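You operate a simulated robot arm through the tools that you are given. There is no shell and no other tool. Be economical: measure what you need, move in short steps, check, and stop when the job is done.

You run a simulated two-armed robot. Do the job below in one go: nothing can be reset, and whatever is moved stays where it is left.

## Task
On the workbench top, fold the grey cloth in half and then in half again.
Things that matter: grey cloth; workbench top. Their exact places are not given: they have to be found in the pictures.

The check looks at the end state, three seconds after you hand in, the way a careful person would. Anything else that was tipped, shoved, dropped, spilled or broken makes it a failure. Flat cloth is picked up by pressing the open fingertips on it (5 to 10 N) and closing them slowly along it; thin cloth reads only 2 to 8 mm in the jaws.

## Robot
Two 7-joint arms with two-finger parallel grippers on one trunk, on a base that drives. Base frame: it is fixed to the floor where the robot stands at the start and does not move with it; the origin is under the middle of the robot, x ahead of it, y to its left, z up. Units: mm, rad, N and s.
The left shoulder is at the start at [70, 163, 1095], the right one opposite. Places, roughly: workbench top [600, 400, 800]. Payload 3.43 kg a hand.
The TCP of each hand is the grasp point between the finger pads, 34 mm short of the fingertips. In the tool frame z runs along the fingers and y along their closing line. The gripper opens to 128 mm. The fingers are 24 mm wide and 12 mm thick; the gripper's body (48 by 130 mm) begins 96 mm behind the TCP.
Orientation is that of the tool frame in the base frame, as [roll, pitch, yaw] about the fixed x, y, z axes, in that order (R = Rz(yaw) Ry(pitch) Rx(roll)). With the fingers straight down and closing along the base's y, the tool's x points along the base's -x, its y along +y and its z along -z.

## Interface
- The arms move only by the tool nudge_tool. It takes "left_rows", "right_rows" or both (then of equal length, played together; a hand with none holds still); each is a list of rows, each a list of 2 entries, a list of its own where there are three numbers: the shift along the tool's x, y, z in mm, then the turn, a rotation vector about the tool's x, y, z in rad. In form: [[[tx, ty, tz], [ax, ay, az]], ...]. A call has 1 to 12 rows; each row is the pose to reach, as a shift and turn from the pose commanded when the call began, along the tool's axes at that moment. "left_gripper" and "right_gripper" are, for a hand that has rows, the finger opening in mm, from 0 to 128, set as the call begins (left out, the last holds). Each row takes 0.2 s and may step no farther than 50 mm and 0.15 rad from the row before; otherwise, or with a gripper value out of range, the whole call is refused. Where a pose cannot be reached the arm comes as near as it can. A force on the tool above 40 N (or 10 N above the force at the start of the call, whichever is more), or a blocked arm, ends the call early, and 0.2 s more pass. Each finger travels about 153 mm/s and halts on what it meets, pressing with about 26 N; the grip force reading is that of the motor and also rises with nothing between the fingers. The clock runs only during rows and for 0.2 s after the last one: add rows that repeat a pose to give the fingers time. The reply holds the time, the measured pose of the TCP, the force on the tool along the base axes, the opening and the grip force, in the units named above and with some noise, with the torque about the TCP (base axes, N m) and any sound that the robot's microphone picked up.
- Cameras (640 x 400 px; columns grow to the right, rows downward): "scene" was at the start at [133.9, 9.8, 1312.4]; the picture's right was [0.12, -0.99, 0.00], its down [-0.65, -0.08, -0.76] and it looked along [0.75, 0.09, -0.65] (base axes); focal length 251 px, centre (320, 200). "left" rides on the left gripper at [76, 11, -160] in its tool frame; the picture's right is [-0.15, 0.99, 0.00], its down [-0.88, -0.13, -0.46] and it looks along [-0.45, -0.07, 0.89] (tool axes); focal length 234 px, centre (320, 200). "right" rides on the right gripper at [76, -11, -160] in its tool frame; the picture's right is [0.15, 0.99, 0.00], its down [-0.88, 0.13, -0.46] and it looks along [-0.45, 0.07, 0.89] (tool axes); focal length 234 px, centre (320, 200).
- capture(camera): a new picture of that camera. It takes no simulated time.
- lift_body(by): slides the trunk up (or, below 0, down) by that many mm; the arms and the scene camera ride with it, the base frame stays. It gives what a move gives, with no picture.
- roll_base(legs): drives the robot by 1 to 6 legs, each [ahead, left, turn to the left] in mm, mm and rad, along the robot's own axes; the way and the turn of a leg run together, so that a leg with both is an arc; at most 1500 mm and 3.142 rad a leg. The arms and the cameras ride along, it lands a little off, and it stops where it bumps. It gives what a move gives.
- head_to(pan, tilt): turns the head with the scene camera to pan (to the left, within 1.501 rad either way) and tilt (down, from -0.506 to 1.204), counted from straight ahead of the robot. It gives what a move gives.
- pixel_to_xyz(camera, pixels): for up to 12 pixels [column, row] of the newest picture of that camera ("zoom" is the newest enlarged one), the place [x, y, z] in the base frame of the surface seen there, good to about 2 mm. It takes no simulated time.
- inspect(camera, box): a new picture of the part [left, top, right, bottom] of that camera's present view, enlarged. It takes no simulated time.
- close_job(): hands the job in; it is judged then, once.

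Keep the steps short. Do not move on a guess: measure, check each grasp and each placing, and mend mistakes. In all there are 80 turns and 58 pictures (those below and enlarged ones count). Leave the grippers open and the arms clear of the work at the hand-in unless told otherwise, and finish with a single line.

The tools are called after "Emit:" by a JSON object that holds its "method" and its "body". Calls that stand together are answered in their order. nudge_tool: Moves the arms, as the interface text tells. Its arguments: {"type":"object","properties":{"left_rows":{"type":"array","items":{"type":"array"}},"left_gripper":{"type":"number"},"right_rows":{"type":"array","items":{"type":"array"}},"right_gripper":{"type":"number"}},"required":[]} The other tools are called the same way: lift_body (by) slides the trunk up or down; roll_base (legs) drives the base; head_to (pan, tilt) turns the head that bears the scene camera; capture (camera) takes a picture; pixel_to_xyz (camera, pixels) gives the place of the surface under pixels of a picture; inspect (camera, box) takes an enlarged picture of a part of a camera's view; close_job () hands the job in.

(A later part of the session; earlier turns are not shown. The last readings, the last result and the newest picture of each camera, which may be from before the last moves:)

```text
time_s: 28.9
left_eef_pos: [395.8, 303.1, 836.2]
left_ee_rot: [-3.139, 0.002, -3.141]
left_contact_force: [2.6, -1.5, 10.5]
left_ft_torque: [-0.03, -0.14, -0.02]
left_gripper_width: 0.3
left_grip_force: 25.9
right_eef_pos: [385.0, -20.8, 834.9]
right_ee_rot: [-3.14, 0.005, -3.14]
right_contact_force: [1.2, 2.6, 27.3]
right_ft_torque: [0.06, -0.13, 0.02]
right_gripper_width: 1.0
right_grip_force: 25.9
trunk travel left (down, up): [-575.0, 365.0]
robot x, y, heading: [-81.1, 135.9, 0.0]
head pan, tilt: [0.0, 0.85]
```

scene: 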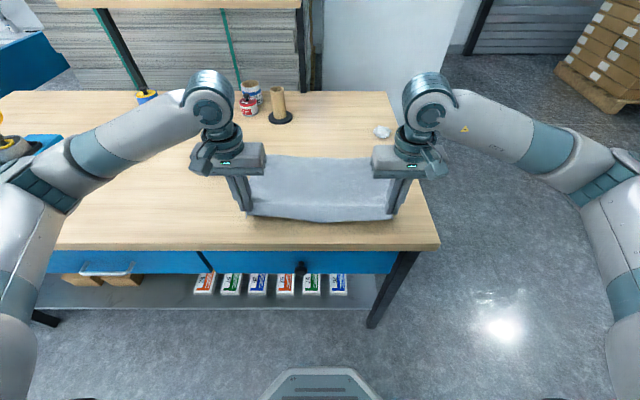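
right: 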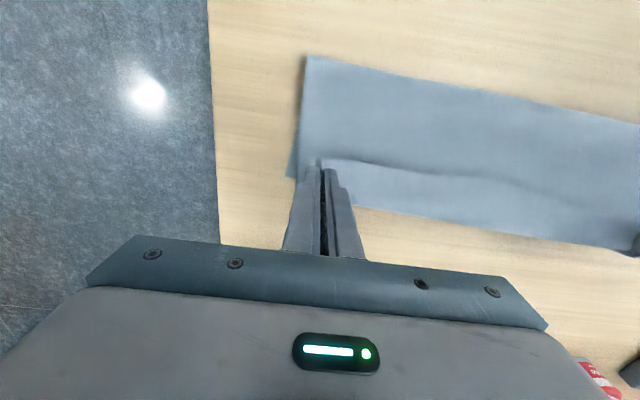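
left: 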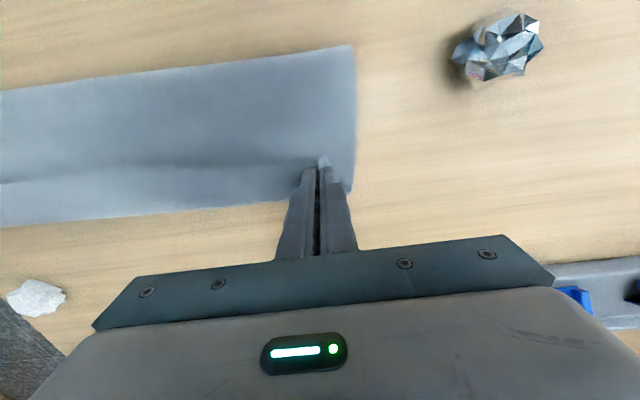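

Both closed nearly empty (0.3 and 1.0 mm): too little overlap. New plan: fold the far edge toward me and tilt the wrists during the carry so the fingers point forward. That turns the held strip over properly instead of leaving it reversed. I'll open, lift and back the base up 40 mm.

Emit:
{"method": "nudge_tool", "body": {"left_rows": [[[0, 0, 0], [0, 0, 0]], [[0, 0, -20], [0, 0, 0]], [[0, 0, -60], [0, 0, 0]], [[-10, 0, -105], [0, 0, 0]], [[-55, 0, -120], [0, 0, 0]], [[-100, 0, -120], [0, 0, 0]]], "right_rows": [[[0, 0, 0], [0, 0, 0]], [[0, 0, -20], [0, 0, 0]], [[0, 0, -60], [0, 0, 0]], [[-10, 0, -105], [0, 0, 0]], [[-55, 0, -120], [0, 0, 0]], [[-100, 0, -120], [0, 0, 0]]], "left_gripper": 28, "right_gripper": 28}}

Emit:
{"method": "roll_base", "body": {"legs": [[-40, 0, 0]]}}

Emit:
{"method": "inspect", "body": {"camera": "scene", "box": [200, 110, 440, 260]}}

```text
time_s: 30.2
left_eef_pos: [500.2, 301.5, 954.3]
left_ee_rot: [-3.141, -0.003, -3.139]
left_contact_force: [0.2, 0.7, 0.7]
left_ft_torque: [0.0, 0.03, 0.04]
left_gripper_width: 27.8
left_grip_force: 0.1
right_eef_pos: [487.9, -20.8, 950.5]
right_ee_rot: [-3.141, -0.001, -3.139]
right_contact_force: [0.7, 0.2, -0.1]
right_ft_torque: [-0.01, 0.02, -0.02]
right_gripper_width: 28.1
right_grip_force: 0.2
trunk travel left (down, up): [-575.0, 365.0]
robot x, y, heading: [-81.0, 134.2, 0.007]
head pan, tilt: [0.0, 0.85]
```

```text
time_s: 31.1
left_eef_pos: [459.2, 300.2, 955.4]
left_ee_rot: [-3.141, 0.001, -3.14]
left_contact_force: [0.3, 1.4, 0.1]
left_ft_torque: [-0.04, -0.02, -0.01]
left_gripper_width: 28.0
left_grip_force: 0.0
right_eef_pos: [447.9, -21.6, 952.6]
right_ee_rot: [3.142, 0.001, 3.142]
right_contact_force: [-0.4, -0.1, -0.3]
right_ft_torque: [-0.02, -0.04, -0.01]
right_gripper_width: 27.9
right_grip_force: 0.1
trunk travel left (down, up): [-575.0, 365.0]
robot x, y, heading: [-120.8, 127.3, 0.005]
head pan, tilt: [0.0, 0.85]
```

```text
2.67 times, centred on (320, 185) of scene
```

zoom: 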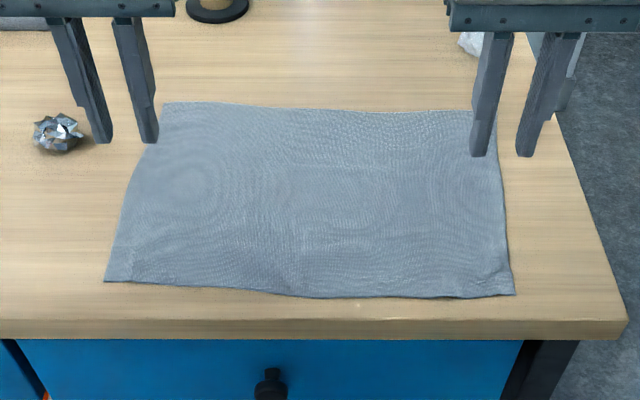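

Emit:
{"method": "pixel_to_xyz", "body": {"camera": "zoom", "pixels": [[165, 105], [465, 114], [497, 125], [106, 280], [513, 292], [300, 293], [220, 108], [320, 112], [410, 293], [200, 284], [500, 190], [122, 200]]}}

```text
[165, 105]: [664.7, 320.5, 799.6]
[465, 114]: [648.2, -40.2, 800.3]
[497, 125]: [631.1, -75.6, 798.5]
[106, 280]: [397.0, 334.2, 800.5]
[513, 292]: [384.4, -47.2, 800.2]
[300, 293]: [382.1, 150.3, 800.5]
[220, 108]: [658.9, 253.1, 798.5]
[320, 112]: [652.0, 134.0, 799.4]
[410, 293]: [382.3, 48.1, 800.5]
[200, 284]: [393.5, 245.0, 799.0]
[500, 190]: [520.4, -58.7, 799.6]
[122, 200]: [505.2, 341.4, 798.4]
```

Far corners: left (665,321), right about (649,-77). I'll move above grip points left (654,293) and right (640,-47), about 8 mm above contact.

Emit:
{"method": "nudge_tool", "body": {"left_rows": [[[-48, -2, 0], [0, 0, 0]], [[-97, -4, 0], [0, 0, 0]], [[-145, -6, 0], [0, 0, 0]], [[-194, -7, 0], [0, 0, 0]], [[-194, -7, 45], [0, 0, 0]], [[-194, -7, 85], [0, 0, 0]], [[-194, -7, 112], [0, 0, 0]], [[-194, -7, 112], [0, 0, 0]]], "right_rows": [[[-48, -6, 0], [0, 0, 0]], [[-96, -12, 0], [0, 0, 0]], [[-144, -19, 0], [0, 0, 0]], [[-192, -25, 0], [0, 0, 0]], [[-192, -25, 45], [0, 0, 0]], [[-192, -25, 85], [0, 0, 0]], [[-192, -25, 109], [0, 0, 0]], [[-192, -25, 109], [0, 0, 0]]]}}

Emit:
{"method": "inspect", "body": {"camera": "right", "box": [220, 100, 420, 225]}}

Emit:
{"method": "inspect", "body": {"camera": "left", "box": [220, 100, 420, 225]}}

```text
time_s: 32.9
left_eef_pos: [649.3, 295.1, 841.3]
left_ee_rot: [3.141, 0.0, -3.139]
left_contact_force: [1.0, -0.1, -0.4]
left_ft_torque: [-0.01, 0.01, -0.01]
left_gripper_width: 27.9
left_grip_force: 0.1
right_eef_pos: [641.0, -46.1, 844.7]
right_ee_rot: [-3.141, -0.001, -3.141]
right_contact_force: [0.6, -0.2, -0.4]
right_ft_torque: [0.01, 0.0, 0.0]
right_gripper_width: 28.3
right_grip_force: 0.1
trunk travel left (down, up): [-575.0, 365.0]
robot x, y, heading: [-121.4, 128.9, 0.006]
head pan, tilt: [0.0, 0.85]
```

```text
3.20 times, centred on (320, 162) of right
```

zoom: 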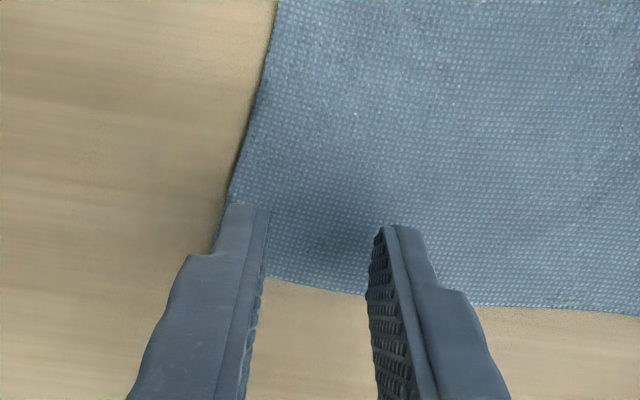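

```text
3.20 times, centred on (320, 162) of left
```

zoom: 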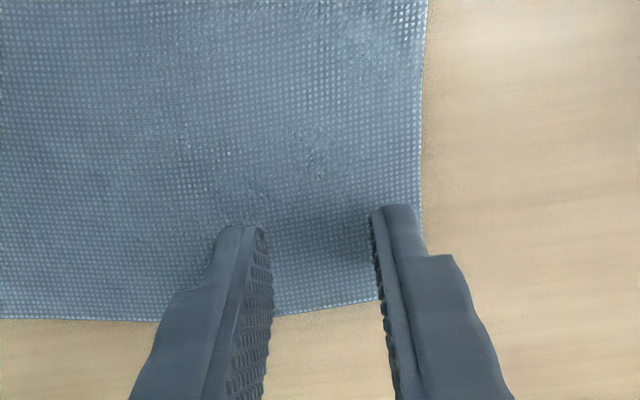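

The overlap is good on both hands. I'll press.

Emit:
{"method": "nudge_tool", "body": {"left_rows": [[[0, 0, 5], [0, 0, 0]], [[0, 0, 6.5], [0, 0, 0]], [[0, 0, 7.3], [0, 0, 0]], [[0, 0, 7.3], [0, 0, 0]]], "right_rows": [[[0, 0, 5], [0, 0, 0]], [[0, 0, 7.5], [0, 0, 0]], [[0, 0, 8.5], [0, 0, 0]], [[0, 0, 8.5], [0, 0, 0]]]}}

```text
time_s: 33.9
left_eef_pos: [652.9, 294.5, 836.5]
left_ee_rot: [-3.141, 0.001, -3.137]
left_contact_force: [-0.2, 0.0, 0.4]
left_ft_torque: [0.01, 0.0, 0.02]
left_gripper_width: 28.1
left_grip_force: 0.0
right_eef_pos: [640.5, -46.0, 835.8]
right_ee_rot: [3.141, 0.001, 3.142]
right_contact_force: [1.7, 1.1, 9.8]
right_ft_torque: [-0.02, -0.08, 0.04]
right_gripper_width: 27.9
right_grip_force: 0.1
trunk travel left (down, up): [-575.0, 365.0]
robot x, y, heading: [-119.8, 133.2, -0.0]
head pan, tilt: [0.0, 0.85]
```

The right hand is at 9.8 N. I'll close the right in steps while bringing the left down.

Emit:
{"method": "nudge_tool", "body": {"left_rows": [[[0, 0, 1.2], [0, 0, 0]], [[0, 0, 1.2], [0, 0, 0]]], "right_rows": [[[0, 0, 0.3], [0, 0, 0]], [[0, 0, 0.3], [0, 0, 0]]], "right_gripper": 18}}

```text
time_s: 34.5
left_eef_pos: [652.6, 294.4, 836.2]
left_ee_rot: [-3.141, 0.001, -3.14]
left_contact_force: [0.0, 0.2, 2.5]
left_ft_torque: [0.05, -0.04, 0.0]
left_gripper_width: 27.9
left_grip_force: 0.1
right_eef_pos: [637.0, -45.9, 835.4]
right_ee_rot: [3.141, 0.002, -3.139]
right_contact_force: [3.1, -0.4, 12.6]
right_ft_torque: [-0.07, -0.14, 0.02]
right_gripper_width: 17.4
right_grip_force: 0.0
trunk travel left (down, up): [-575.0, 365.0]
robot x, y, heading: [-120.2, 134.8, 0.004]
head pan, tilt: [0.0, 0.85]
```

Emit:
{"method": "nudge_tool", "body": {"left_rows": [[[0, 0, 1.0], [0, 0, 0]]], "right_rows": [[[0, 0, 0.5], [0, 0, 0]]], "left_gripper": 24, "right_gripper": 9}}

Emit:
{"method": "nudge_tool", "body": {"left_rows": [[[0, 0, 0.4], [0, 0, 0]]], "right_rows": [[[0, 0, 0], [0, 0, 0]]], "left_gripper": 15, "right_gripper": 0}}

```text
time_s: 34.9
left_eef_pos: [652.5, 293.3, 835.7]
left_ee_rot: [-3.141, 0.001, -3.141]
left_contact_force: [0.9, -0.1, 7.4]
left_ft_torque: [0.04, -0.06, 0.01]
left_gripper_width: 23.3
left_grip_force: 0.1
right_eef_pos: [637.4, -45.7, 835.6]
right_ee_rot: [-3.141, 0.003, -3.139]
right_contact_force: [3.4, 0.1, 15.5]
right_ft_torque: [0.03, -0.15, -0.01]
right_gripper_width: 7.9
right_grip_force: 0.0
trunk travel left (down, up): [-575.0, 365.0]
robot x, y, heading: [-118.1, 131.9, -0.0]
head pan, tilt: [0.0, 0.85]
```

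```text
time_s: 35.3
left_eef_pos: [653.3, 294.2, 835.2]
left_ee_rot: [-3.139, 0.004, -3.139]
left_contact_force: [-1.7, -0.6, 11.3]
left_ft_torque: [0.06, 0.08, 0.0]
left_gripper_width: 14.4
left_grip_force: 0.1
right_eef_pos: [637.0, -46.8, 835.2]
right_ee_rot: [3.141, 0.002, -3.139]
right_contact_force: [2.6, 0.4, 13.1]
right_ft_torque: [-0.01, -0.16, -0.02]
right_gripper_width: 2.4
right_grip_force: 26.0
trunk travel left (down, up): [-575.0, 365.0]
robot x, y, heading: [-122.6, 132.9, -0.003]
head pan, tilt: [0.0, 0.85]
```

The right hand grips at 2.4 mm. I'll finish closing the left.

Emit:
{"method": "nudge_tool", "body": {"left_rows": [[[0, 0, 0.4], [0, 0, 0]]], "left_gripper": 7}}

Emit:
{"method": "nudge_tool", "body": {"left_rows": [[[0, 0, 0], [0, 0, 0]], [[0, 0, 0], [0, 0, 0]]], "left_gripper": 0}}

```text
time_s: 35.7
left_eef_pos: [652.6, 292.8, 835.5]
left_ee_rot: [-3.14, 0.004, -3.139]
left_contact_force: [0.5, -2.4, 13.6]
left_ft_torque: [-0.1, 0.02, 0.06]
left_gripper_width: 7.1
left_grip_force: 0.1
right_eef_pos: [636.8, -45.5, 835.3]
right_ee_rot: [3.141, 0.002, -3.14]
right_contact_force: [2.3, 1.2, 12.4]
right_ft_torque: [0.0, -0.12, 0.03]
right_gripper_width: 2.1
right_grip_force: 26.1
trunk travel left (down, up): [-575.0, 365.0]
robot x, y, heading: [-120.9, 131.4, 0.001]
head pan, tilt: [0.0, 0.85]
```

```text
time_s: 36.3
left_eef_pos: [653.4, 292.4, 835.9]
left_ee_rot: [-3.141, 0.003, -3.14]
left_contact_force: [1.2, -4.3, 15.6]
left_ft_torque: [-0.12, 0.02, -0.03]
left_gripper_width: 1.9
left_grip_force: 25.9
right_eef_pos: [635.8, -45.1, 835.7]
right_ee_rot: [3.14, 0.002, -3.14]
right_contact_force: [2.7, 2.0, 12.6]
right_ft_torque: [0.02, -0.09, -0.02]
right_gripper_width: 2.2
right_grip_force: 25.8
trunk travel left (down, up): [-575.0, 365.0]
robot x, y, heading: [-120.8, 136.5, -0.003]
head pan, tilt: [0.0, 0.85]
```

Both grips hold (1.9 and 2.2 mm). I'll now carry the far edge over toward me in an arc while tilting the wrists about 60° so the edge turns upward and over. I'll stop about 16 mm above the final height.

Emit:
{"method": "nudge_tool", "body": {"left_rows": [[[22.5, 1, -34.9], [0, -0.095, 0]], [[47.3, 2, -59.5], [0, -0.19, 0]], [[77.1, 3.6, -78.8], [0, -0.286, 0]], [[109.2, 5, -89.9], [0, -0.381, 0]], [[136.3, 6.5, -91.8], [0, -0.476, 0]], [[163.3, 8, -87.4], [0, -0.571, 0]], [[190.1, 9, -75.8], [0, -0.666, 0]], [[216.8, 10.4, -58], [0, -0.761, 0]], [[238.4, 11.4, -40], [0, -0.857, 0]], [[257.3, 12.4, -22], [0, -0.952, 0]], [[271.1, 13, -10.5], [0, -1.047, 0]], [[271.1, 13, -10.5], [0, -1.047, 0]]], "right_rows": [[[22.2, 1.3, -34.9], [0, -0.095, 0]], [[46.6, 2.7, -59.5], [0, -0.19, 0]], [[76, 4.5, -78.8], [0, -0.286, 0]], [[107.6, 6.4, -89.9], [0, -0.381, 0]], [[134.3, 8, -91.8], [0, -0.476, 0]], [[160.9, 9.6, -87.4], [0, -0.571, 0]], [[187.3, 11.2, -75.8], [0, -0.666, 0]], [[213.6, 12.8, -58], [0, -0.761, 0]], [[234.9, 14, -40], [0, -0.857, 0]], [[253.5, 15.2, -22], [0, -0.952, 0]], [[267.1, 16, -10.5], [0, -1.047, 0]], [[267.1, 16, -10.5], [0, -1.047, 0]]]}}

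Emit:
{"method": "capture", "body": {"camera": "scene"}}

```text
time_s: 38.9
left_eef_pos: [413.8, 293.4, 829.8]
left_ee_rot: [3.14, 1.059, -3.137]
left_contact_force: [2.6, 3.5, 27.1]
left_ft_torque: [0.24, -0.68, 0.12]
left_gripper_width: 2.1
left_grip_force: 26.0
left hand out of reach, approached as far as the arm can: row 9, 10, 11, 12
right_eef_pos: [409.8, -6.9, 831.3]
right_ee_rot: [3.127, 1.055, 3.131]
right_contact_force: [0.7, 6.7, 15.3]
right_ft_torque: [0.32, -0.4, 0.29]
right_gripper_width: 2.1
right_grip_force: 26.0
right hand out of reach, approached as far as the arm can: row 9, 10, 11, 12
trunk travel left (down, up): [-575.0, 365.0]
robot x, y, heading: [-119.0, 133.3, 0.003]
head pan, tilt: [0.0, 0.85]
```

```text
34 pictures are left
```

scene: 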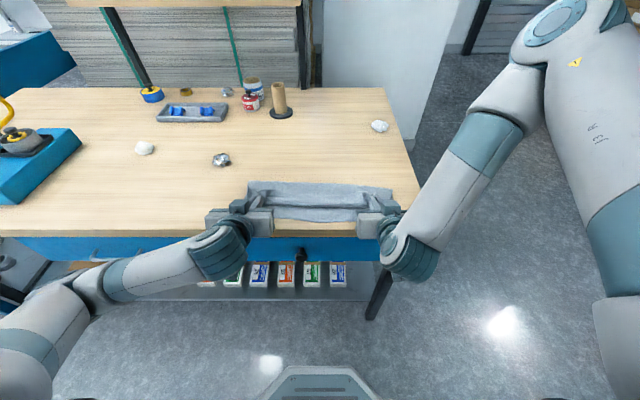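

The hands ran out of reach near my body and now press on the cloth (27 and 15 N), about 35 mm short of the near edge. I'll raise the trunk 25 mm to unload, then look closer.

Emit:
{"method": "lift_body", "body": {"by": 25}}

Emit:
{"method": "inspect", "body": {"camera": "scene", "box": [210, 165, 430, 302]}}

```text
time_s: 39.6
left_eef_pos: [414.0, 294.0, 847.5]
left_ee_rot: [3.141, 1.044, -3.141]
left_contact_force: [-1.3, 0.4, -0.5]
left_ft_torque: [0.01, -0.02, -0.01]
left_gripper_width: 2.0
left_grip_force: 25.6
right_eef_pos: [409.9, -8.4, 850.7]
right_ee_rot: [-3.134, 1.044, -3.138]
right_contact_force: [-0.1, -0.3, 0.3]
right_ft_torque: [0.0, 0.04, -0.02]
right_gripper_width: 2.1
right_grip_force: 26.2
trunk travel left (down, up): [-600.0, 340.0]
robot x, y, heading: [-120.8, 131.7, 0.001]
head pan, tilt: [0.0, 0.85]
```

```text
2.91 times, centred on (320, 234) of scene
```

zoom: 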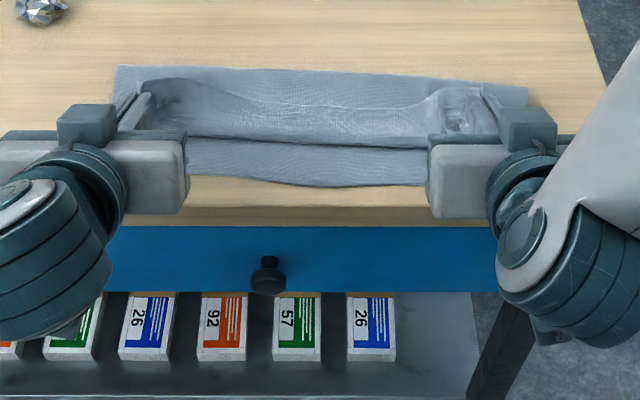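

The middle of the edge has turned over nicely, lying forward at row 140. I'll back the base 36 mm to bring the edge to the near edge, then spread the hands a little.

Emit:
{"method": "roll_base", "body": {"legs": [[-36, 0, 0]]}}

Emit:
{"method": "nudge_tool", "body": {"left_rows": [[[0, 6, 0], [0, 0, 0]], [[0, 12, 0], [0, 0, 0]], [[0, 12, 0], [0, 0, 0]]], "right_rows": [[[0, -9, 0], [0, 0, 0]], [[0, -19, 0], [0, 0, 0]], [[0, -19, 0], [0, 0, 0]]]}}

Emit:
{"method": "inspect", "body": {"camera": "scene", "box": [210, 150, 430, 287]}}

```text
time_s: 40.5
left_eef_pos: [378.2, 294.2, 850.5]
left_ee_rot: [-3.139, 1.047, -3.137]
left_contact_force: [0.5, -0.2, 0.5]
left_ft_torque: [0.01, 0.0, -0.01]
left_gripper_width: 2.0
left_grip_force: 26.1
right_eef_pos: [375.0, -8.7, 851.6]
right_ee_rot: [-3.138, 1.044, -3.139]
right_contact_force: [-0.8, 0.6, 0.2]
right_ft_torque: [0.03, -0.01, 0.02]
right_gripper_width: 2.4
right_grip_force: 26.1
trunk travel left (down, up): [-600.0, 340.0]
robot x, y, heading: [-153.8, 132.8, 0.003]
head pan, tilt: [0.0, 0.85]
```

```text
time_s: 41.3
left_eef_pos: [382.9, 306.2, 848.7]
left_ee_rot: [-3.142, 1.046, -3.139]
left_contact_force: [0.5, -0.2, -1.2]
left_ft_torque: [0.01, 0.01, 0.0]
left_gripper_width: 2.0
left_grip_force: 26.2
left hand out of reach, approached as far as the arm can: row 2, 3
right_eef_pos: [379.7, -15.5, 855.6]
right_ee_rot: [-3.13, 1.041, -3.139]
right_contact_force: [-0.3, -0.6, -0.8]
right_ft_torque: [0.02, 0.02, 0.0]
right_gripper_width: 1.9
right_grip_force: 26.4
right hand out of reach, approached as far as the arm can: row 1, 2, 3
trunk travel left (down, up): [-600.0, 340.0]
robot x, y, heading: [-156.4, 131.2, 0.003]
head pan, tilt: [0.0, 0.85]
```

```text
2.91 times, centred on (320, 218) of scene
```

zoom: 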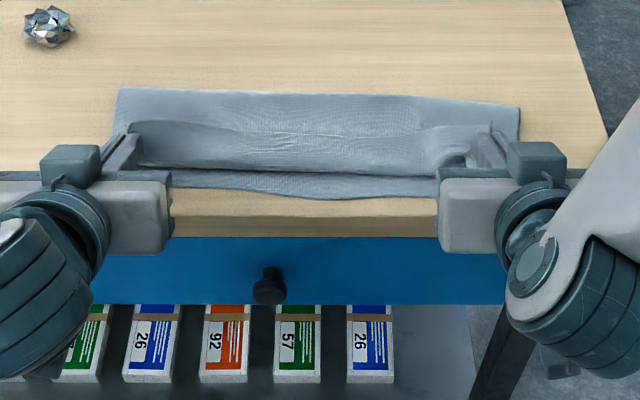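

Emit:
{"method": "pixel_to_xyz", "body": {"camera": "zoom", "pixels": [[200, 166], [310, 171], [420, 173], [200, 186], [310, 197], [420, 193], [120, 90], [310, 97], [518, 108], [145, 165], [470, 162], [310, 130]]}}

Emit:
{"method": "capture", "body": {"camera": "right"}}

Emit:
{"method": "capture", "body": {"camera": "left"}}

```text
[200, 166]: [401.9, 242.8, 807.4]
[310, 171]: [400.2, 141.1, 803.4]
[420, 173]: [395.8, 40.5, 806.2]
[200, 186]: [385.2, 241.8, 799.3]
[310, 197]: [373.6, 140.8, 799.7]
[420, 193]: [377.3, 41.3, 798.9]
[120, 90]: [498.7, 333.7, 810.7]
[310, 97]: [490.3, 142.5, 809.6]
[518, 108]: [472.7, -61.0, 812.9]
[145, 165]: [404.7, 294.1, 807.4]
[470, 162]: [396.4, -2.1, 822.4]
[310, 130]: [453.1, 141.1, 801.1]
```

```text
31 pictures are left
```

right: 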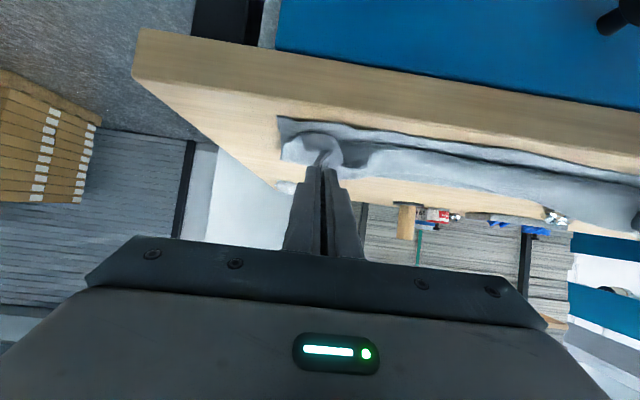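

```text
30 pictures are left
```

left: 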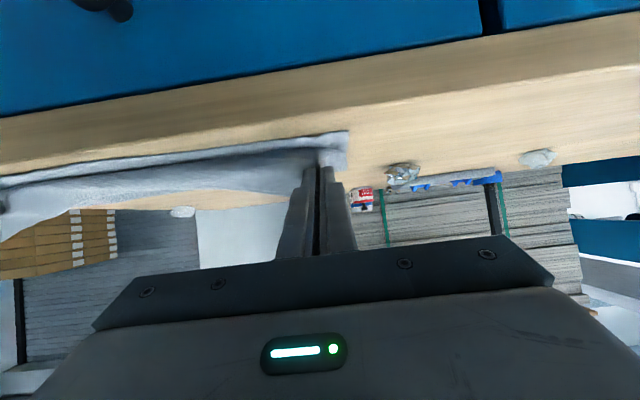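

The upper edge (x of about 396–402) is about 18 mm short of the lower edge (374–385). I'll back the base another 17 mm and shift the right hand outward with slightly less tilt, since it hit a reach limit.

Emit:
{"method": "roll_base", "body": {"legs": [[-17, 0, 0]]}}

Emit:
{"method": "nudge_tool", "body": {"right_rows": [[[0, -7, 0], [0, 0.1, 0]], [[0, -14, 0], [0, 0.2, 0]], [[0, -14, 0], [0, 0.2, 0]]]}}

Emit:
{"method": "inspect", "body": {"camera": "scene", "box": [210, 140, 430, 277]}}

```text
time_s: 42.1
left_eef_pos: [365.4, 305.4, 848.8]
left_ee_rot: [3.141, 1.048, -3.139]
left_contact_force: [-0.1, 0.1, 1.0]
left_ft_torque: [0.01, -0.01, 0.0]
left_gripper_width: 1.9
left_grip_force: 26.6
right_eef_pos: [362.9, -15.7, 855.6]
right_ee_rot: [-3.13, 1.041, -3.139]
right_contact_force: [0.0, 0.8, -0.4]
right_ft_torque: [0.0, -0.02, 0.03]
right_gripper_width: 2.2
right_grip_force: 25.7
trunk travel left (down, up): [-600.0, 340.0]
robot x, y, heading: [-172.3, 133.5, 0.004]
head pan, tilt: [0.0, 0.85]
```

```text
time_s: 42.9
left_eef_pos: [364.9, 306.1, 848.2]
left_ee_rot: [-3.14, 1.046, -3.139]
left_contact_force: [-0.4, -1.2, 0.0]
left_ft_torque: [-0.01, 0.0, -0.04]
left_gripper_width: 2.0
left_grip_force: 26.2
right_eef_pos: [362.7, -28.6, 854.9]
right_ee_rot: [-3.133, 0.838, 3.141]
right_contact_force: [0.5, 0.0, -0.8]
right_ft_torque: [0.05, 0.01, 0.02]
right_gripper_width: 1.8
right_grip_force: 26.4
trunk travel left (down, up): [-600.0, 340.0]
robot x, y, heading: [-176.1, 131.5, 0.004]
head pan, tilt: [0.0, 0.85]
```

```text
2.91 times, centred on (320, 208) of scene
```

zoom: 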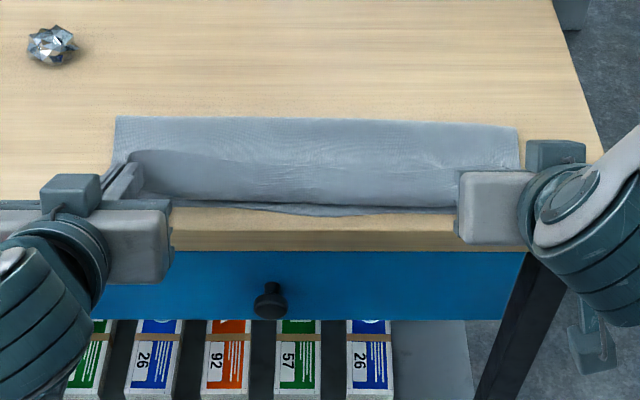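

The edges now nearly coincide. I'll lower the trunk 14 mm and check the force.

Emit:
{"method": "lift_body", "body": {"by": -14}}

Emit:
{"method": "capture", "body": {"camera": "right"}}

```text
time_s: 43.5
left_eef_pos: [365.2, 305.8, 834.7]
left_ee_rot: [-3.141, 1.046, -3.138]
left_contact_force: [0.9, -0.5, 0.1]
left_ft_torque: [-0.03, 0.0, -0.05]
left_gripper_width: 1.8
left_grip_force: 25.8
right_eef_pos: [361.4, -27.8, 841.4]
right_ee_rot: [-3.134, 0.84, 3.139]
right_contact_force: [0.1, 0.0, 0.5]
right_ft_torque: [0.04, 0.05, 0.0]
right_gripper_width: 2.3
right_grip_force: 25.8
trunk travel left (down, up): [-586.0, 354.0]
robot x, y, heading: [-175.5, 132.2, 0.007]
head pan, tilt: [0.0, 0.85]
```

```text
28 pictures are left
```

right: 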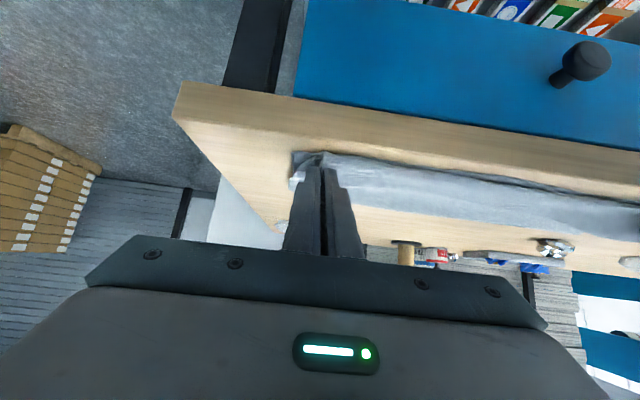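

The fingertips are just above the lower layer with no load. I'll open a little and then withdraw straight back by driving, so the fingers slide out of the fold's mouth.

Emit:
{"method": "nudge_tool", "body": {"left_rows": [[[0, 0, 0], [0, 0, 0]], [[0, 0, 0], [0, 0, 0]]], "right_rows": [[[2, 0, 1.8], [0, 0, 0]], [[2, 0, 1.8], [0, 0, 0]]], "left_gripper": 16, "right_gripper": 16}}

Emit:
{"method": "roll_base", "body": {"legs": [[-110, 0, 0]]}}

Emit:
{"method": "capture", "body": {"camera": "scene"}}

```text
time_s: 44.1
left_eef_pos: [365.7, 305.3, 834.0]
left_ee_rot: [-3.14, 1.048, -3.138]
left_contact_force: [-0.6, 0.7, 0.0]
left_ft_torque: [0.01, 0.01, -0.01]
left_gripper_width: 15.9
left_grip_force: 0.1
right_eef_pos: [361.6, -29.4, 838.0]
right_ee_rot: [-3.13, 0.84, 3.139]
right_contact_force: [0.5, -1.3, 0.7]
right_ft_torque: [0.01, 0.04, -0.02]
right_gripper_width: 15.9
right_grip_force: 0.1
trunk travel left (down, up): [-586.0, 354.0]
robot x, y, heading: [-175.2, 134.8, 0.003]
head pan, tilt: [0.0, 0.85]
```

```text
time_s: 45.3
left_eef_pos: [256.6, 306.7, 834.2]
left_ee_rot: [3.141, 1.046, -3.136]
left_contact_force: [-0.6, 0.5, -0.5]
left_ft_torque: [0.01, 0.03, 0.01]
left_gripper_width: 16.0
left_grip_force: 0.2
right_eef_pos: [253.2, -30.3, 838.5]
right_ee_rot: [-3.133, 0.841, 3.142]
right_contact_force: [-1.1, -0.3, -0.1]
right_ft_torque: [0.03, -0.01, 0.03]
right_gripper_width: 15.7
right_grip_force: 0.0
trunk travel left (down, up): [-586.0, 354.0]
robot x, y, heading: [-280.4, 133.9, 0.005]
head pan, tilt: [0.0, 0.85]
```

```text
27 pictures are left
```

scene: 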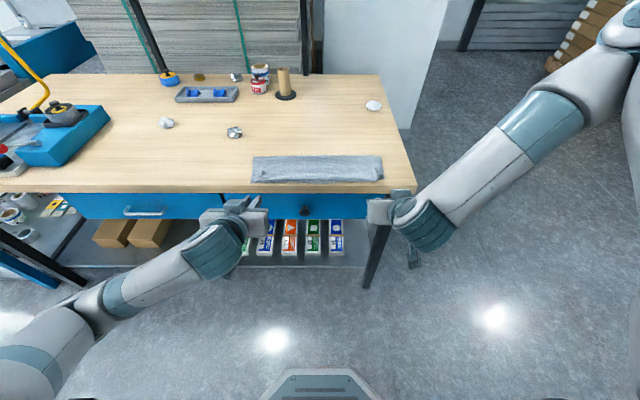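

The release worked: the cloth is a strip near the table front. I'll zoom in and measure it.

Emit:
{"method": "inspect", "body": {"camera": "scene", "box": [240, 140, 400, 200]}}

Emit:
{"method": "pixel_to_xyz", "body": {"camera": "zoom", "pixels": [[52, 72], [250, 68], [560, 68], [52, 160], [200, 168], [300, 168], [400, 160], [572, 155], [530, 150], [300, 120], [470, 165], [100, 165]]}}

```text
4.00 times, centred on (320, 170) of scene
```

zoom: 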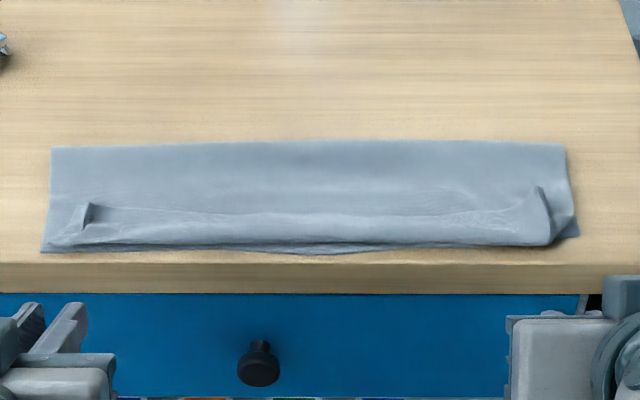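

```text
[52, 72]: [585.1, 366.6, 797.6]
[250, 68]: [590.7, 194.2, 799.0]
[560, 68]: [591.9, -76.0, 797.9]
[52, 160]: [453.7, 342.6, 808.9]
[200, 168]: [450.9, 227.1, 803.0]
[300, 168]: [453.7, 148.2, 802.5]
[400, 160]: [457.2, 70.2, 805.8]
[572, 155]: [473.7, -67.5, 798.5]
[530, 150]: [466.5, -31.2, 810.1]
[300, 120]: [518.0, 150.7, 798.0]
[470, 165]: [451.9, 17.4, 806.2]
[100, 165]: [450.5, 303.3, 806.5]
```

The fold is good, with small tented rucks at the two grip spots. I'll measure its outline.

Emit:
{"method": "pixel_to_xyz", "body": {"camera": "zoom", "pixels": [[53, 150], [300, 143], [562, 147], [42, 250], [180, 246], [310, 253], [450, 244], [577, 235], [88, 208], [540, 192], [545, 243], [300, 190]]}}

```text
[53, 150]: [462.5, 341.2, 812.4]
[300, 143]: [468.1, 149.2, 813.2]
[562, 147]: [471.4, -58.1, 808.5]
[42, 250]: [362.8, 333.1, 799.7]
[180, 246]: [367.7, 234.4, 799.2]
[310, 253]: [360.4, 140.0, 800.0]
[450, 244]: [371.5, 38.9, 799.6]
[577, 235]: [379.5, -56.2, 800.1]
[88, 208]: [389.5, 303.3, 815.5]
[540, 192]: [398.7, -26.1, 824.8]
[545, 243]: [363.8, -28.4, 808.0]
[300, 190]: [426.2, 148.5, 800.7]
```

Fold 1 is good: the strip spans x 362–480, y -57 to 335. For fold 2 I'll use the right hand with the gripper yawed 90°. It will take the middle of the left short end (both layers) and carry it over to the right end, tilting as before. First I'll raise and straighten both hands, moving the left one out of the way.

Emit:
{"method": "nudge_tool", "body": {"left_rows": [[[-21.6, 25, -12.5], [0, 0.13, 0]], [[-43.3, 50, -25], [0, 0.26, 0]], [[-65, 75, -37.5], [0, 0.39, 0]], [[-86.6, 100, -50], [0, 0.52, 0]], [[-108.3, 125, -62.5], [0, 0.65, 0]], [[-130, 150, -75], [0, 0.78, 0]], [[-151.6, 175, -87.5], [0, 0.91, 0]], [[-173.2, 200, -100], [0, 1.046, 0]], [[-173.2, 200, -100], [0, 1.046, 0]]], "right_rows": [[[-14.9, 0, -13.3], [0, 0.105, 0]], [[-29.8, 0, -26.7], [0, 0.21, 0]], [[-44.7, 0, -40], [0, 0.315, 0]], [[-59.6, 0, -53.4], [0, 0.42, 0]], [[-74.5, 0, -66.7], [0, 0.525, 0]], [[-89.4, 0, -80], [0, 0.63, 0]], [[-104.3, 0, -93.4], [0, 0.735, 0]], [[-119.2, 0, -106.7], [0, 0.84, 0]], [[-119.2, 0, -106.7], [0, 0.84, 0]]], "left_gripper": 40, "right_gripper": 30}}

Emit:
{"method": "nudge_tool", "body": {"right_rows": [[[0, 0, 0], [0, 0, -0.14]], [[0, 0, 0], [0, 0, -0.28]], [[0, 0, 0], [0, 0, -0.42]], [[0, 0, 0], [0, 0, -0.56]], [[0, 0, 0], [0, 0, -0.7]], [[0, 0, 0], [0, 0, -0.84]], [[0, 0, 0], [0, 0, -0.98]], [[0, 0, 0], [0, 0, -1.12]], [[0, 0, 0], [0, 0, -1.26]], [[0, 0, 0], [0, 0, -1.4]], [[0, 0, 0], [0, 0, -1.54]], [[0, 0, 0], [0, 0, -1.571]]]}}

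Emit:
{"method": "roll_base", "body": {"legs": [[120, 70, 0]]}}

Emit:
{"method": "capture", "body": {"camera": "scene"}}

```text
time_s: 47.3
left_eef_pos: [255.2, 508.2, 1035.9]
left_ee_rot: [-3.139, -0.001, -3.135]
left_contact_force: [-0.1, -1.2, -0.4]
left_ft_torque: [0.05, -0.01, -0.01]
left_gripper_width: 39.7
left_grip_force: 0.1
left hand out of reach, approached as far as the arm can: row 1, 2
right_eef_pos: [253.4, -28.8, 995.6]
right_ee_rot: [-3.136, -0.002, 3.133]
right_contact_force: [-0.2, 0.3, 0.1]
right_ft_torque: [0.03, 0.01, 0.0]
right_gripper_width: 30.0
right_grip_force: 0.1
trunk travel left (down, up): [-586.0, 354.0]
robot x, y, heading: [-282.2, 132.2, 0.005]
head pan, tilt: [0.0, 0.85]
```

```text
time_s: 49.9
left_eef_pos: [256.2, 506.3, 1036.4]
left_ee_rot: [-3.141, -0.001, -3.139]
left_contact_force: [0.2, 0.1, 0.8]
left_ft_torque: [-0.01, 0.0, 0.0]
left_gripper_width: 39.9
left_grip_force: 0.0
right_eef_pos: [176.1, 10.7, 1001.4]
right_ee_rot: [-3.139, -0.007, -1.584]
right_contact_force: [0.7, -1.0, 0.3]
right_ft_torque: [0.0, 0.03, -0.02]
right_gripper_width: 29.7
right_grip_force: 0.1
right hand out of reach, approached as far as the arm can: row 10, 11, 12
trunk travel left (down, up): [-586.0, 354.0]
robot x, y, heading: [-279.4, 131.8, 0.007]
head pan, tilt: [0.0, 0.85]
```

```text
time_s: 51.2
left_eef_pos: [373.8, 576.6, 1036.0]
left_ee_rot: [3.141, 0.001, -3.135]
left_contact_force: [0.5, 0.7, -1.0]
left_ft_torque: [0.01, 0.0, 0.0]
left_gripper_width: 40.0
left_grip_force: 0.0
right_eef_pos: [295.5, 80.5, 1000.7]
right_ee_rot: [-3.139, -0.006, -1.585]
right_contact_force: [0.6, -0.1, 0.0]
right_ft_torque: [-0.02, 0.03, -0.02]
right_gripper_width: 30.2
right_grip_force: 0.1
trunk travel left (down, up): [-586.0, 354.0]
robot x, y, heading: [-161.1, 196.8, 0.009]
head pan, tilt: [0.0, 0.85]
```

```text
25 pictures are left
```

scene: 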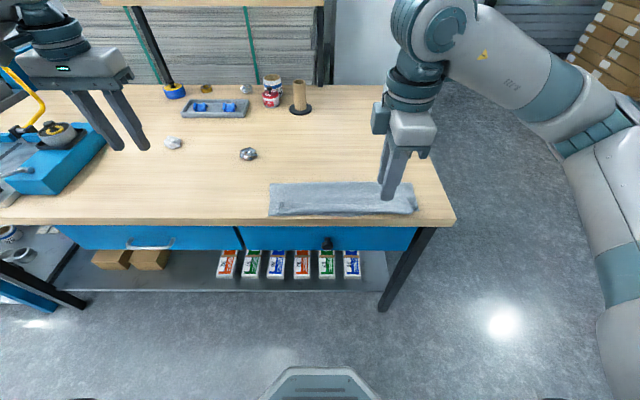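

The right hand is yawed 90° and points down. I'll move it horizontally above the strip's left end and check its position, since the earlier command had hit a limit.

Emit:
{"method": "nudge_tool", "body": {"right_rows": [[[-40, -20, 0], [0, 0, 0]], [[-80, -42, 0], [0, 0, 0]], [[-120, -62, 0], [0, 0, 0]], [[-160, -82, 0], [0, 0, 0]], [[-200, -103, 0], [0, 0, 0]], [[-240, -125, 0], [0, 0, 0]], [[-240, -125, 40], [0, 0, 0]], [[-240, -125, 80], [0, 0, 0]], [[-240, -125, 80], [0, 0, 0]]]}}

Emit:
{"method": "inspect", "body": {"camera": "scene", "box": [250, 160, 430, 240]}}

```text
time_s: 53.2
left_eef_pos: [373.9, 577.5, 1035.7]
left_ee_rot: [-3.14, -0.001, -3.136]
left_contact_force: [-0.4, -0.4, -0.5]
left_ft_torque: [0.0, -0.03, -0.01]
left_gripper_width: 39.8
left_grip_force: 0.1
right_eef_pos: [347.4, 258.6, 925.8]
right_ee_rot: [-3.111, -0.013, -1.616]
right_contact_force: [0.9, -1.4, -0.6]
right_ft_torque: [0.0, -0.06, -0.02]
right_gripper_width: 29.9
right_grip_force: 0.0
right hand out of reach, approached as far as the arm can: row 2, 3, 4, 5, 6, 7, 8, 9
trunk travel left (down, up): [-586.0, 354.0]
robot x, y, heading: [-162.8, 200.5, 0.006]
head pan, tilt: [0.0, 0.85]
```

```text
3.56 times, centred on (340, 200) of scene
```

zoom: 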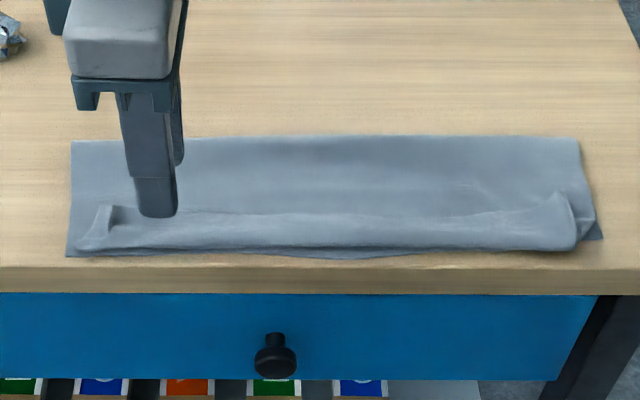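

This wrist orientation runs into its limits when reaching across. The better way is to repeat the fold-1 motion from the table's right end, facing the strip lengthwise. I'll check the floor there for obstacles by measuring what stands on the right.

Emit:
{"method": "head_to", "body": {"pan": -0.6, "tilt": 0.7}}

Emit:
{"method": "capture", "body": {"camera": "scene"}}

```text
time_s: 54.2
left_eef_pos: [374.5, 576.2, 1037.1]
left_ee_rot: [3.141, 0.001, -3.136]
left_contact_force: [-0.1, 0.2, 0.5]
left_ft_torque: [-0.02, -0.05, -0.03]
left_gripper_width: 40.0
left_grip_force: 0.1
right_eef_pos: [346.7, 258.2, 926.2]
right_ee_rot: [-3.114, -0.01, -1.618]
right_contact_force: [1.3, 0.2, -0.6]
right_ft_torque: [0.0, -0.01, 0.0]
right_gripper_width: 30.1
right_grip_force: 0.1
trunk travel left (down, up): [-586.0, 354.0]
robot x, y, heading: [-160.3, 202.8, 0.008]
head pan, tilt: [-0.6, 0.7]
```

```text
23 pictures are left
```

scene: 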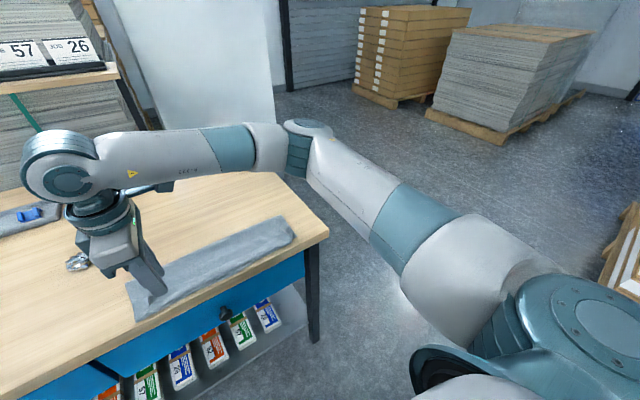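

Emit:
{"method": "pixel_to_xyz", "body": {"camera": "scene", "pixels": [[500, 142], [428, 115], [605, 270], [622, 290], [272, 110], [390, 105], [325, 230], [550, 200], [635, 200]]}}

```text
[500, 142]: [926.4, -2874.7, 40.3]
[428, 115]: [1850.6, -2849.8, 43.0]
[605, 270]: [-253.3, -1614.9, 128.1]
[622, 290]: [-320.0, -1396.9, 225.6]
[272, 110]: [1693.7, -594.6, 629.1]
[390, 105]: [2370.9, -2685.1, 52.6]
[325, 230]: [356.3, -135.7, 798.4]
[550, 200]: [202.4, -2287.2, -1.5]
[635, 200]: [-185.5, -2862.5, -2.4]
```

The floor at the right end is clear; the stacks are 1.4 m or more away. I'll turn the right hand back to its normal orientation while raising it to its own side.

Emit:
{"method": "nudge_tool", "body": {"right_rows": [[[0, 0, -40], [0, 0, 0]], [[20, 0, -80], [0, 0, 0.14]], [[40, 0, -80], [0, 0, 0.28]], [[60, 0, -80], [0, 0, 0.42]], [[85, 0, -80], [0, 0, 0.57]], [[110, 0, -80], [0, 0, 0.71]], [[130, 0, -80], [0, 0, 0.85]], [[150, 0, -80], [0, 0, 1.0]], [[170, 0, -80], [0, 0, 1.14]], [[190, 0, -80], [0, 0, 1.28]], [[200, 0, -80], [0, 0, 1.43]], [[200, 0, -80], [0, 0, 1.571]]]}}

Emit:
{"method": "roll_base", "body": {"legs": [[0, -680, 0], [0, 0, 1.57]]}}

```text
time_s: 56.8
left_eef_pos: [374.3, 576.8, 1036.2]
left_ee_rot: [-3.141, 0.0, -3.136]
left_contact_force: [-0.7, 0.2, -0.4]
left_ft_torque: [0.03, -0.01, 0.0]
left_gripper_width: 40.0
left_grip_force: 0.1
right_eef_pos: [341.5, 61.8, 1009.3]
right_ee_rot: [-3.134, 0.004, 3.128]
right_contact_force: [1.0, 0.7, 0.3]
right_ft_torque: [0.0, -0.01, -0.03]
right_gripper_width: 30.2
right_grip_force: 0.1
right hand out of reach, approached as far as the arm can: row 1
trunk travel left (down, up): [-586.0, 354.0]
robot x, y, heading: [-165.6, 199.0, 0.009]
head pan, tilt: [-0.6, 0.7]
```

```text
time_s: 64.4
left_eef_pos: [-555.6, 66.8, 1035.7]
left_ee_rot: [3.14, -0.001, -1.536]
left_contact_force: [-0.3, 0.9, 0.5]
left_ft_torque: [0.02, 0.01, 0.01]
left_gripper_width: 39.6
left_grip_force: 0.0
right_eef_pos: [-40.2, 48.1, 1008.9]
right_ee_rot: [-3.135, 0.002, -1.555]
right_contact_force: [-0.4, 0.3, 0.2]
right_ft_torque: [-0.01, 0.02, 0.01]
right_gripper_width: 30.0
right_grip_force: 0.1
trunk travel left (down, up): [-586.0, 354.0]
robot x, y, heading: [-160.4, -456.5, 1.609]
head pan, tilt: [-0.6, 0.7]
```

I'm turned to face the table's length. I'll slide right about 430 mm (base +x) to stand at the table's right end, then look.

Emit:
{"method": "roll_base", "body": {"legs": [[-24, 0, -0.038], [0, -430, 0]]}}

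Emit:
{"method": "head_to", "body": {"pan": 0.0, "tilt": 0.8}}

Emit:
{"method": "capture", "body": {"camera": "scene"}}

```text
time_s: 67.4
left_eef_pos: [-105.5, 57.3, 1035.8]
left_ee_rot: [3.141, -0.001, -1.58]
left_contact_force: [0.8, 0.1, -0.2]
left_ft_torque: [-0.01, 0.02, -0.02]
left_gripper_width: 39.8
left_grip_force: 0.1
right_eef_pos: [407.0, 16.3, 1009.6]
right_ee_rot: [-3.135, 0.002, -1.602]
right_contact_force: [0.5, -0.1, -0.1]
right_ft_torque: [0.0, 0.01, 0.01]
right_gripper_width: 30.1
right_grip_force: 0.1
trunk travel left (down, up): [-586.0, 354.0]
robot x, y, heading: [263.4, -483.5, 1.558]
head pan, tilt: [-0.6, 0.7]
```

```text
time_s: 68.4
left_eef_pos: [-107.0, 57.3, 1036.1]
left_ee_rot: [3.14, 0.001, -1.581]
left_contact_force: [-0.4, 0.5, -0.5]
left_ft_torque: [-0.01, -0.01, -0.06]
left_gripper_width: 40.0
left_grip_force: 0.0
right_eef_pos: [406.6, 17.2, 1009.5]
right_ee_rot: [-3.135, 0.004, -1.599]
right_contact_force: [0.2, 0.6, -0.3]
right_ft_torque: [-0.01, -0.01, 0.01]
right_gripper_width: 30.0
right_grip_force: 0.1
trunk travel left (down, up): [-586.0, 354.0]
robot x, y, heading: [261.5, -488.3, 1.557]
head pan, tilt: [0.0, 0.799]
```

```text
22 pictures are left
```

scene: 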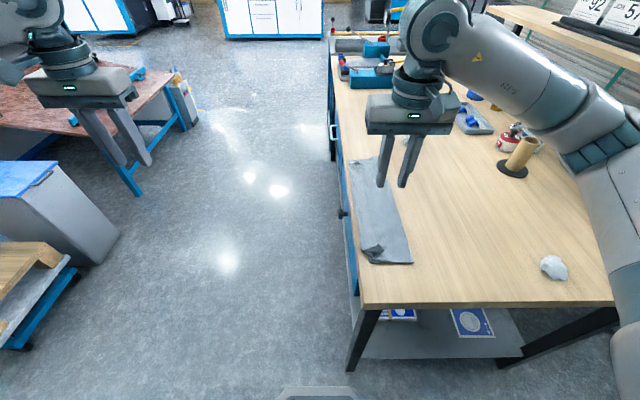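

I can see the strip lengthwise. I'll zoom in for measurement.

Emit:
{"method": "inspect", "body": {"camera": "scene", "box": [320, 140, 440, 280]}}

```text
2.86 times, centred on (380, 210) of scene
```

zoom: 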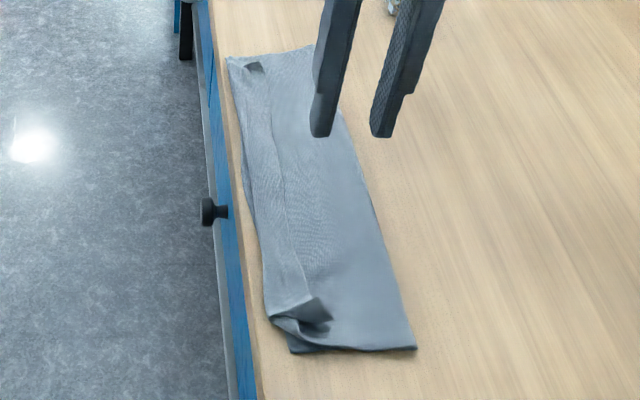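

Emit:
{"method": "pixel_to_xyz", "body": {"camera": "zoom", "pixels": [[230, 62], [312, 48], [255, 66], [415, 348], [297, 350], [275, 318], [315, 300], [330, 318], [375, 215], [250, 200], [360, 346], [300, 325]]}}

Emit:
{"method": "inspect", "body": {"camera": "scene", "box": [360, 230, 420, 270]}}

```text
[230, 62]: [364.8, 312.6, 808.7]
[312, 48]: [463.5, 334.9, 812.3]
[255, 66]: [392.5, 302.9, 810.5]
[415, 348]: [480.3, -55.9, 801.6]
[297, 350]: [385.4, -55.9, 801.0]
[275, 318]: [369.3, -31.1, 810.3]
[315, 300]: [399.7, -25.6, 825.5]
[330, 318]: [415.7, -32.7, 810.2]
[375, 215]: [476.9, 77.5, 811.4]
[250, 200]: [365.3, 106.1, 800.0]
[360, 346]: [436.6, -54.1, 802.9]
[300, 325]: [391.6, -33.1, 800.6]
```

```text
10.00 times, centred on (390, 250) of scene
```

zoom: 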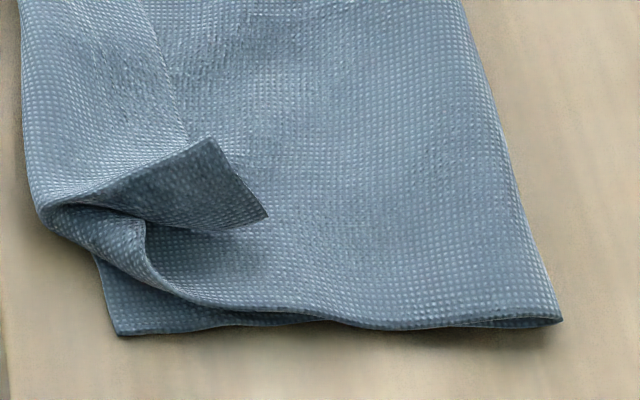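

The top layer's near corner is dog-eared onto the strip, with its tip around (415,-33) and standing up to z 825. I'll sweep closed fingertips low from (434,-12) to (372,-62) to push the ear back over to its proper place.

Emit:
{"method": "nudge_tool", "body": {"right_rows": [[[15, -14, 35], [0, 0, 0]], [[29, -27, 75], [0, 0, 0]], [[29, -27, 115], [0, 0, 0]], [[29, -27, 150], [0, 0, 0]], [[29, -27, 168], [0, 0, 0]], [[39, -14.5, 168], [0, 0, 0]], [[49, -2, 168], [0, 0, 0]], [[59, 10.5, 168], [0, 0, 0]], [[69, 23, 168], [0, 0, 0]], [[79, 35, 166], [0, 0, 0]], [[84, 40, 140], [0, 0, 0]], [[84, 40, 100], [0, 0, 0]]], "right_gripper": 0}}

Emit:
{"method": "inspect", "body": {"camera": "scene", "box": [340, 200, 430, 270]}}

```text
time_s: 71.0
left_eef_pos: [-107.3, 55.9, 1036.9]
left_ee_rot: [3.141, 0.003, -1.582]
left_contact_force: [-0.1, -0.8, 0.7]
left_ft_torque: [0.01, 0.0, -0.02]
left_gripper_width: 39.7
left_grip_force: 0.2
right_eef_pos: [364.9, -65.4, 911.7]
right_ee_rot: [-3.134, 0.003, -1.6]
right_contact_force: [-0.1, 0.2, 0.6]
right_ft_torque: [0.01, -0.01, -0.06]
right_gripper_width: 0.1
right_grip_force: 26.0
trunk travel left (down, up): [-586.0, 354.0]
robot x, y, heading: [260.6, -488.5, 1.561]
head pan, tilt: [0.0, 0.799]
```

```text
5.71 times, centred on (385, 235) of scene
```

zoom: 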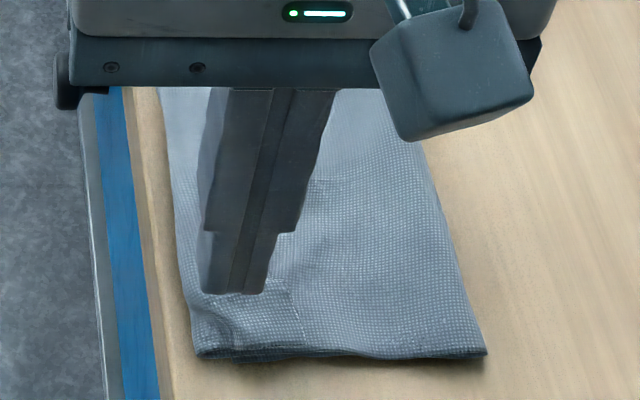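

The dog-ear is unfolded and flat. Now I'll move the right hand along to above the far (left) end, near (418,327).

Emit:
{"method": "nudge_tool", "body": {"right_rows": [[[-40, -5, -25], [0, 0, 0]], [[-84, -11, -30], [0, 0, 0]], [[-128, -17, -30], [0, 0, 0]], [[-172, -23, -30], [0, 0, 0]], [[-216, -29, -30], [0, 0, 0]], [[-260, -35, -30], [0, 0, 0]], [[-304, -41, -30], [0, 0, 0]], [[-348, -47, -30], [0, 0, 0]], [[-391, -42, -25], [0, 0, 0]], [[-391, -42, 15], [0, 0, 0]], [[-391, -42, 50], [0, 0, 0]], [[-391, -42, 50], [0, 0, 0]]], "right_gripper": 34}}

Emit:
{"method": "capture", "body": {"camera": "right"}}

Emit:
{"method": "inspect", "body": {"camera": "scene", "box": [330, 120, 450, 270]}}

```text
time_s: 73.6
left_eef_pos: [-107.2, 56.1, 1035.8]
left_ee_rot: [3.141, 0.002, -1.582]
left_contact_force: [-0.3, 0.0, 0.4]
left_ft_torque: [-0.02, -0.01, 0.0]
left_gripper_width: 39.9
left_grip_force: 0.1
right_eef_pos: [420.1, 321.4, 858.2]
right_ee_rot: [-3.134, 0.003, -1.599]
right_contact_force: [0.4, 0.0, -0.1]
right_ft_torque: [0.01, 0.01, 0.0]
right_gripper_width: 34.1
right_grip_force: 0.0
trunk travel left (down, up): [-586.0, 354.0]
robot x, y, heading: [261.6, -483.1, 1.562]
head pan, tilt: [0.0, 0.799]
```

```text
18 pictures are left
```

right: 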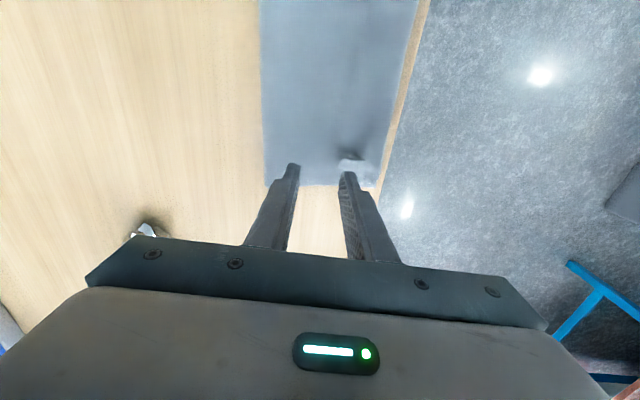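

```text
2.67 times, centred on (390, 195) of scene
```

zoom: 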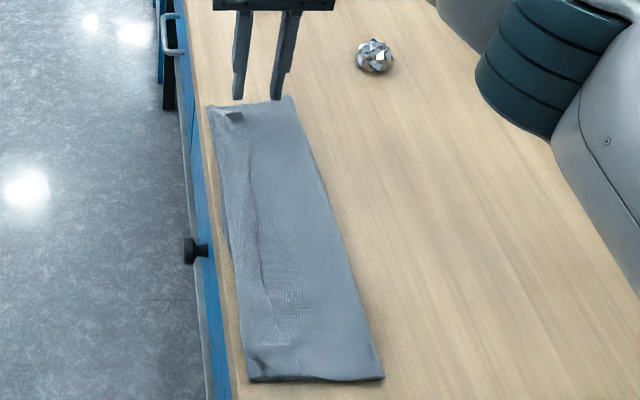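

Emit:
{"method": "pixel_to_xyz", "body": {"camera": "right", "pixels": [[310, 183], [325, 184], [268, 183], [375, 184], [312, 170]]}}

Emit:
{"method": "pixel_to_xyz", "body": {"camera": "zoom", "pixels": [[210, 108], [292, 98], [248, 382], [382, 377], [258, 102], [345, 240], [232, 240], [315, 380]]}}

```text
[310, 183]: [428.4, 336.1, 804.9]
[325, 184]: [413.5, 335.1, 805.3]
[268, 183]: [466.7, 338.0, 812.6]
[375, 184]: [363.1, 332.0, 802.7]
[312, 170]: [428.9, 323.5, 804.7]
```

```text
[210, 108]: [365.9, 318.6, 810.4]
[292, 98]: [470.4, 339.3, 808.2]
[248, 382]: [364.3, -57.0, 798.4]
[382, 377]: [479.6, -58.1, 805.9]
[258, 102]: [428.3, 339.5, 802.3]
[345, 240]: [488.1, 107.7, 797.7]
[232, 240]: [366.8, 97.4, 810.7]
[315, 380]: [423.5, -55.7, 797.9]
```

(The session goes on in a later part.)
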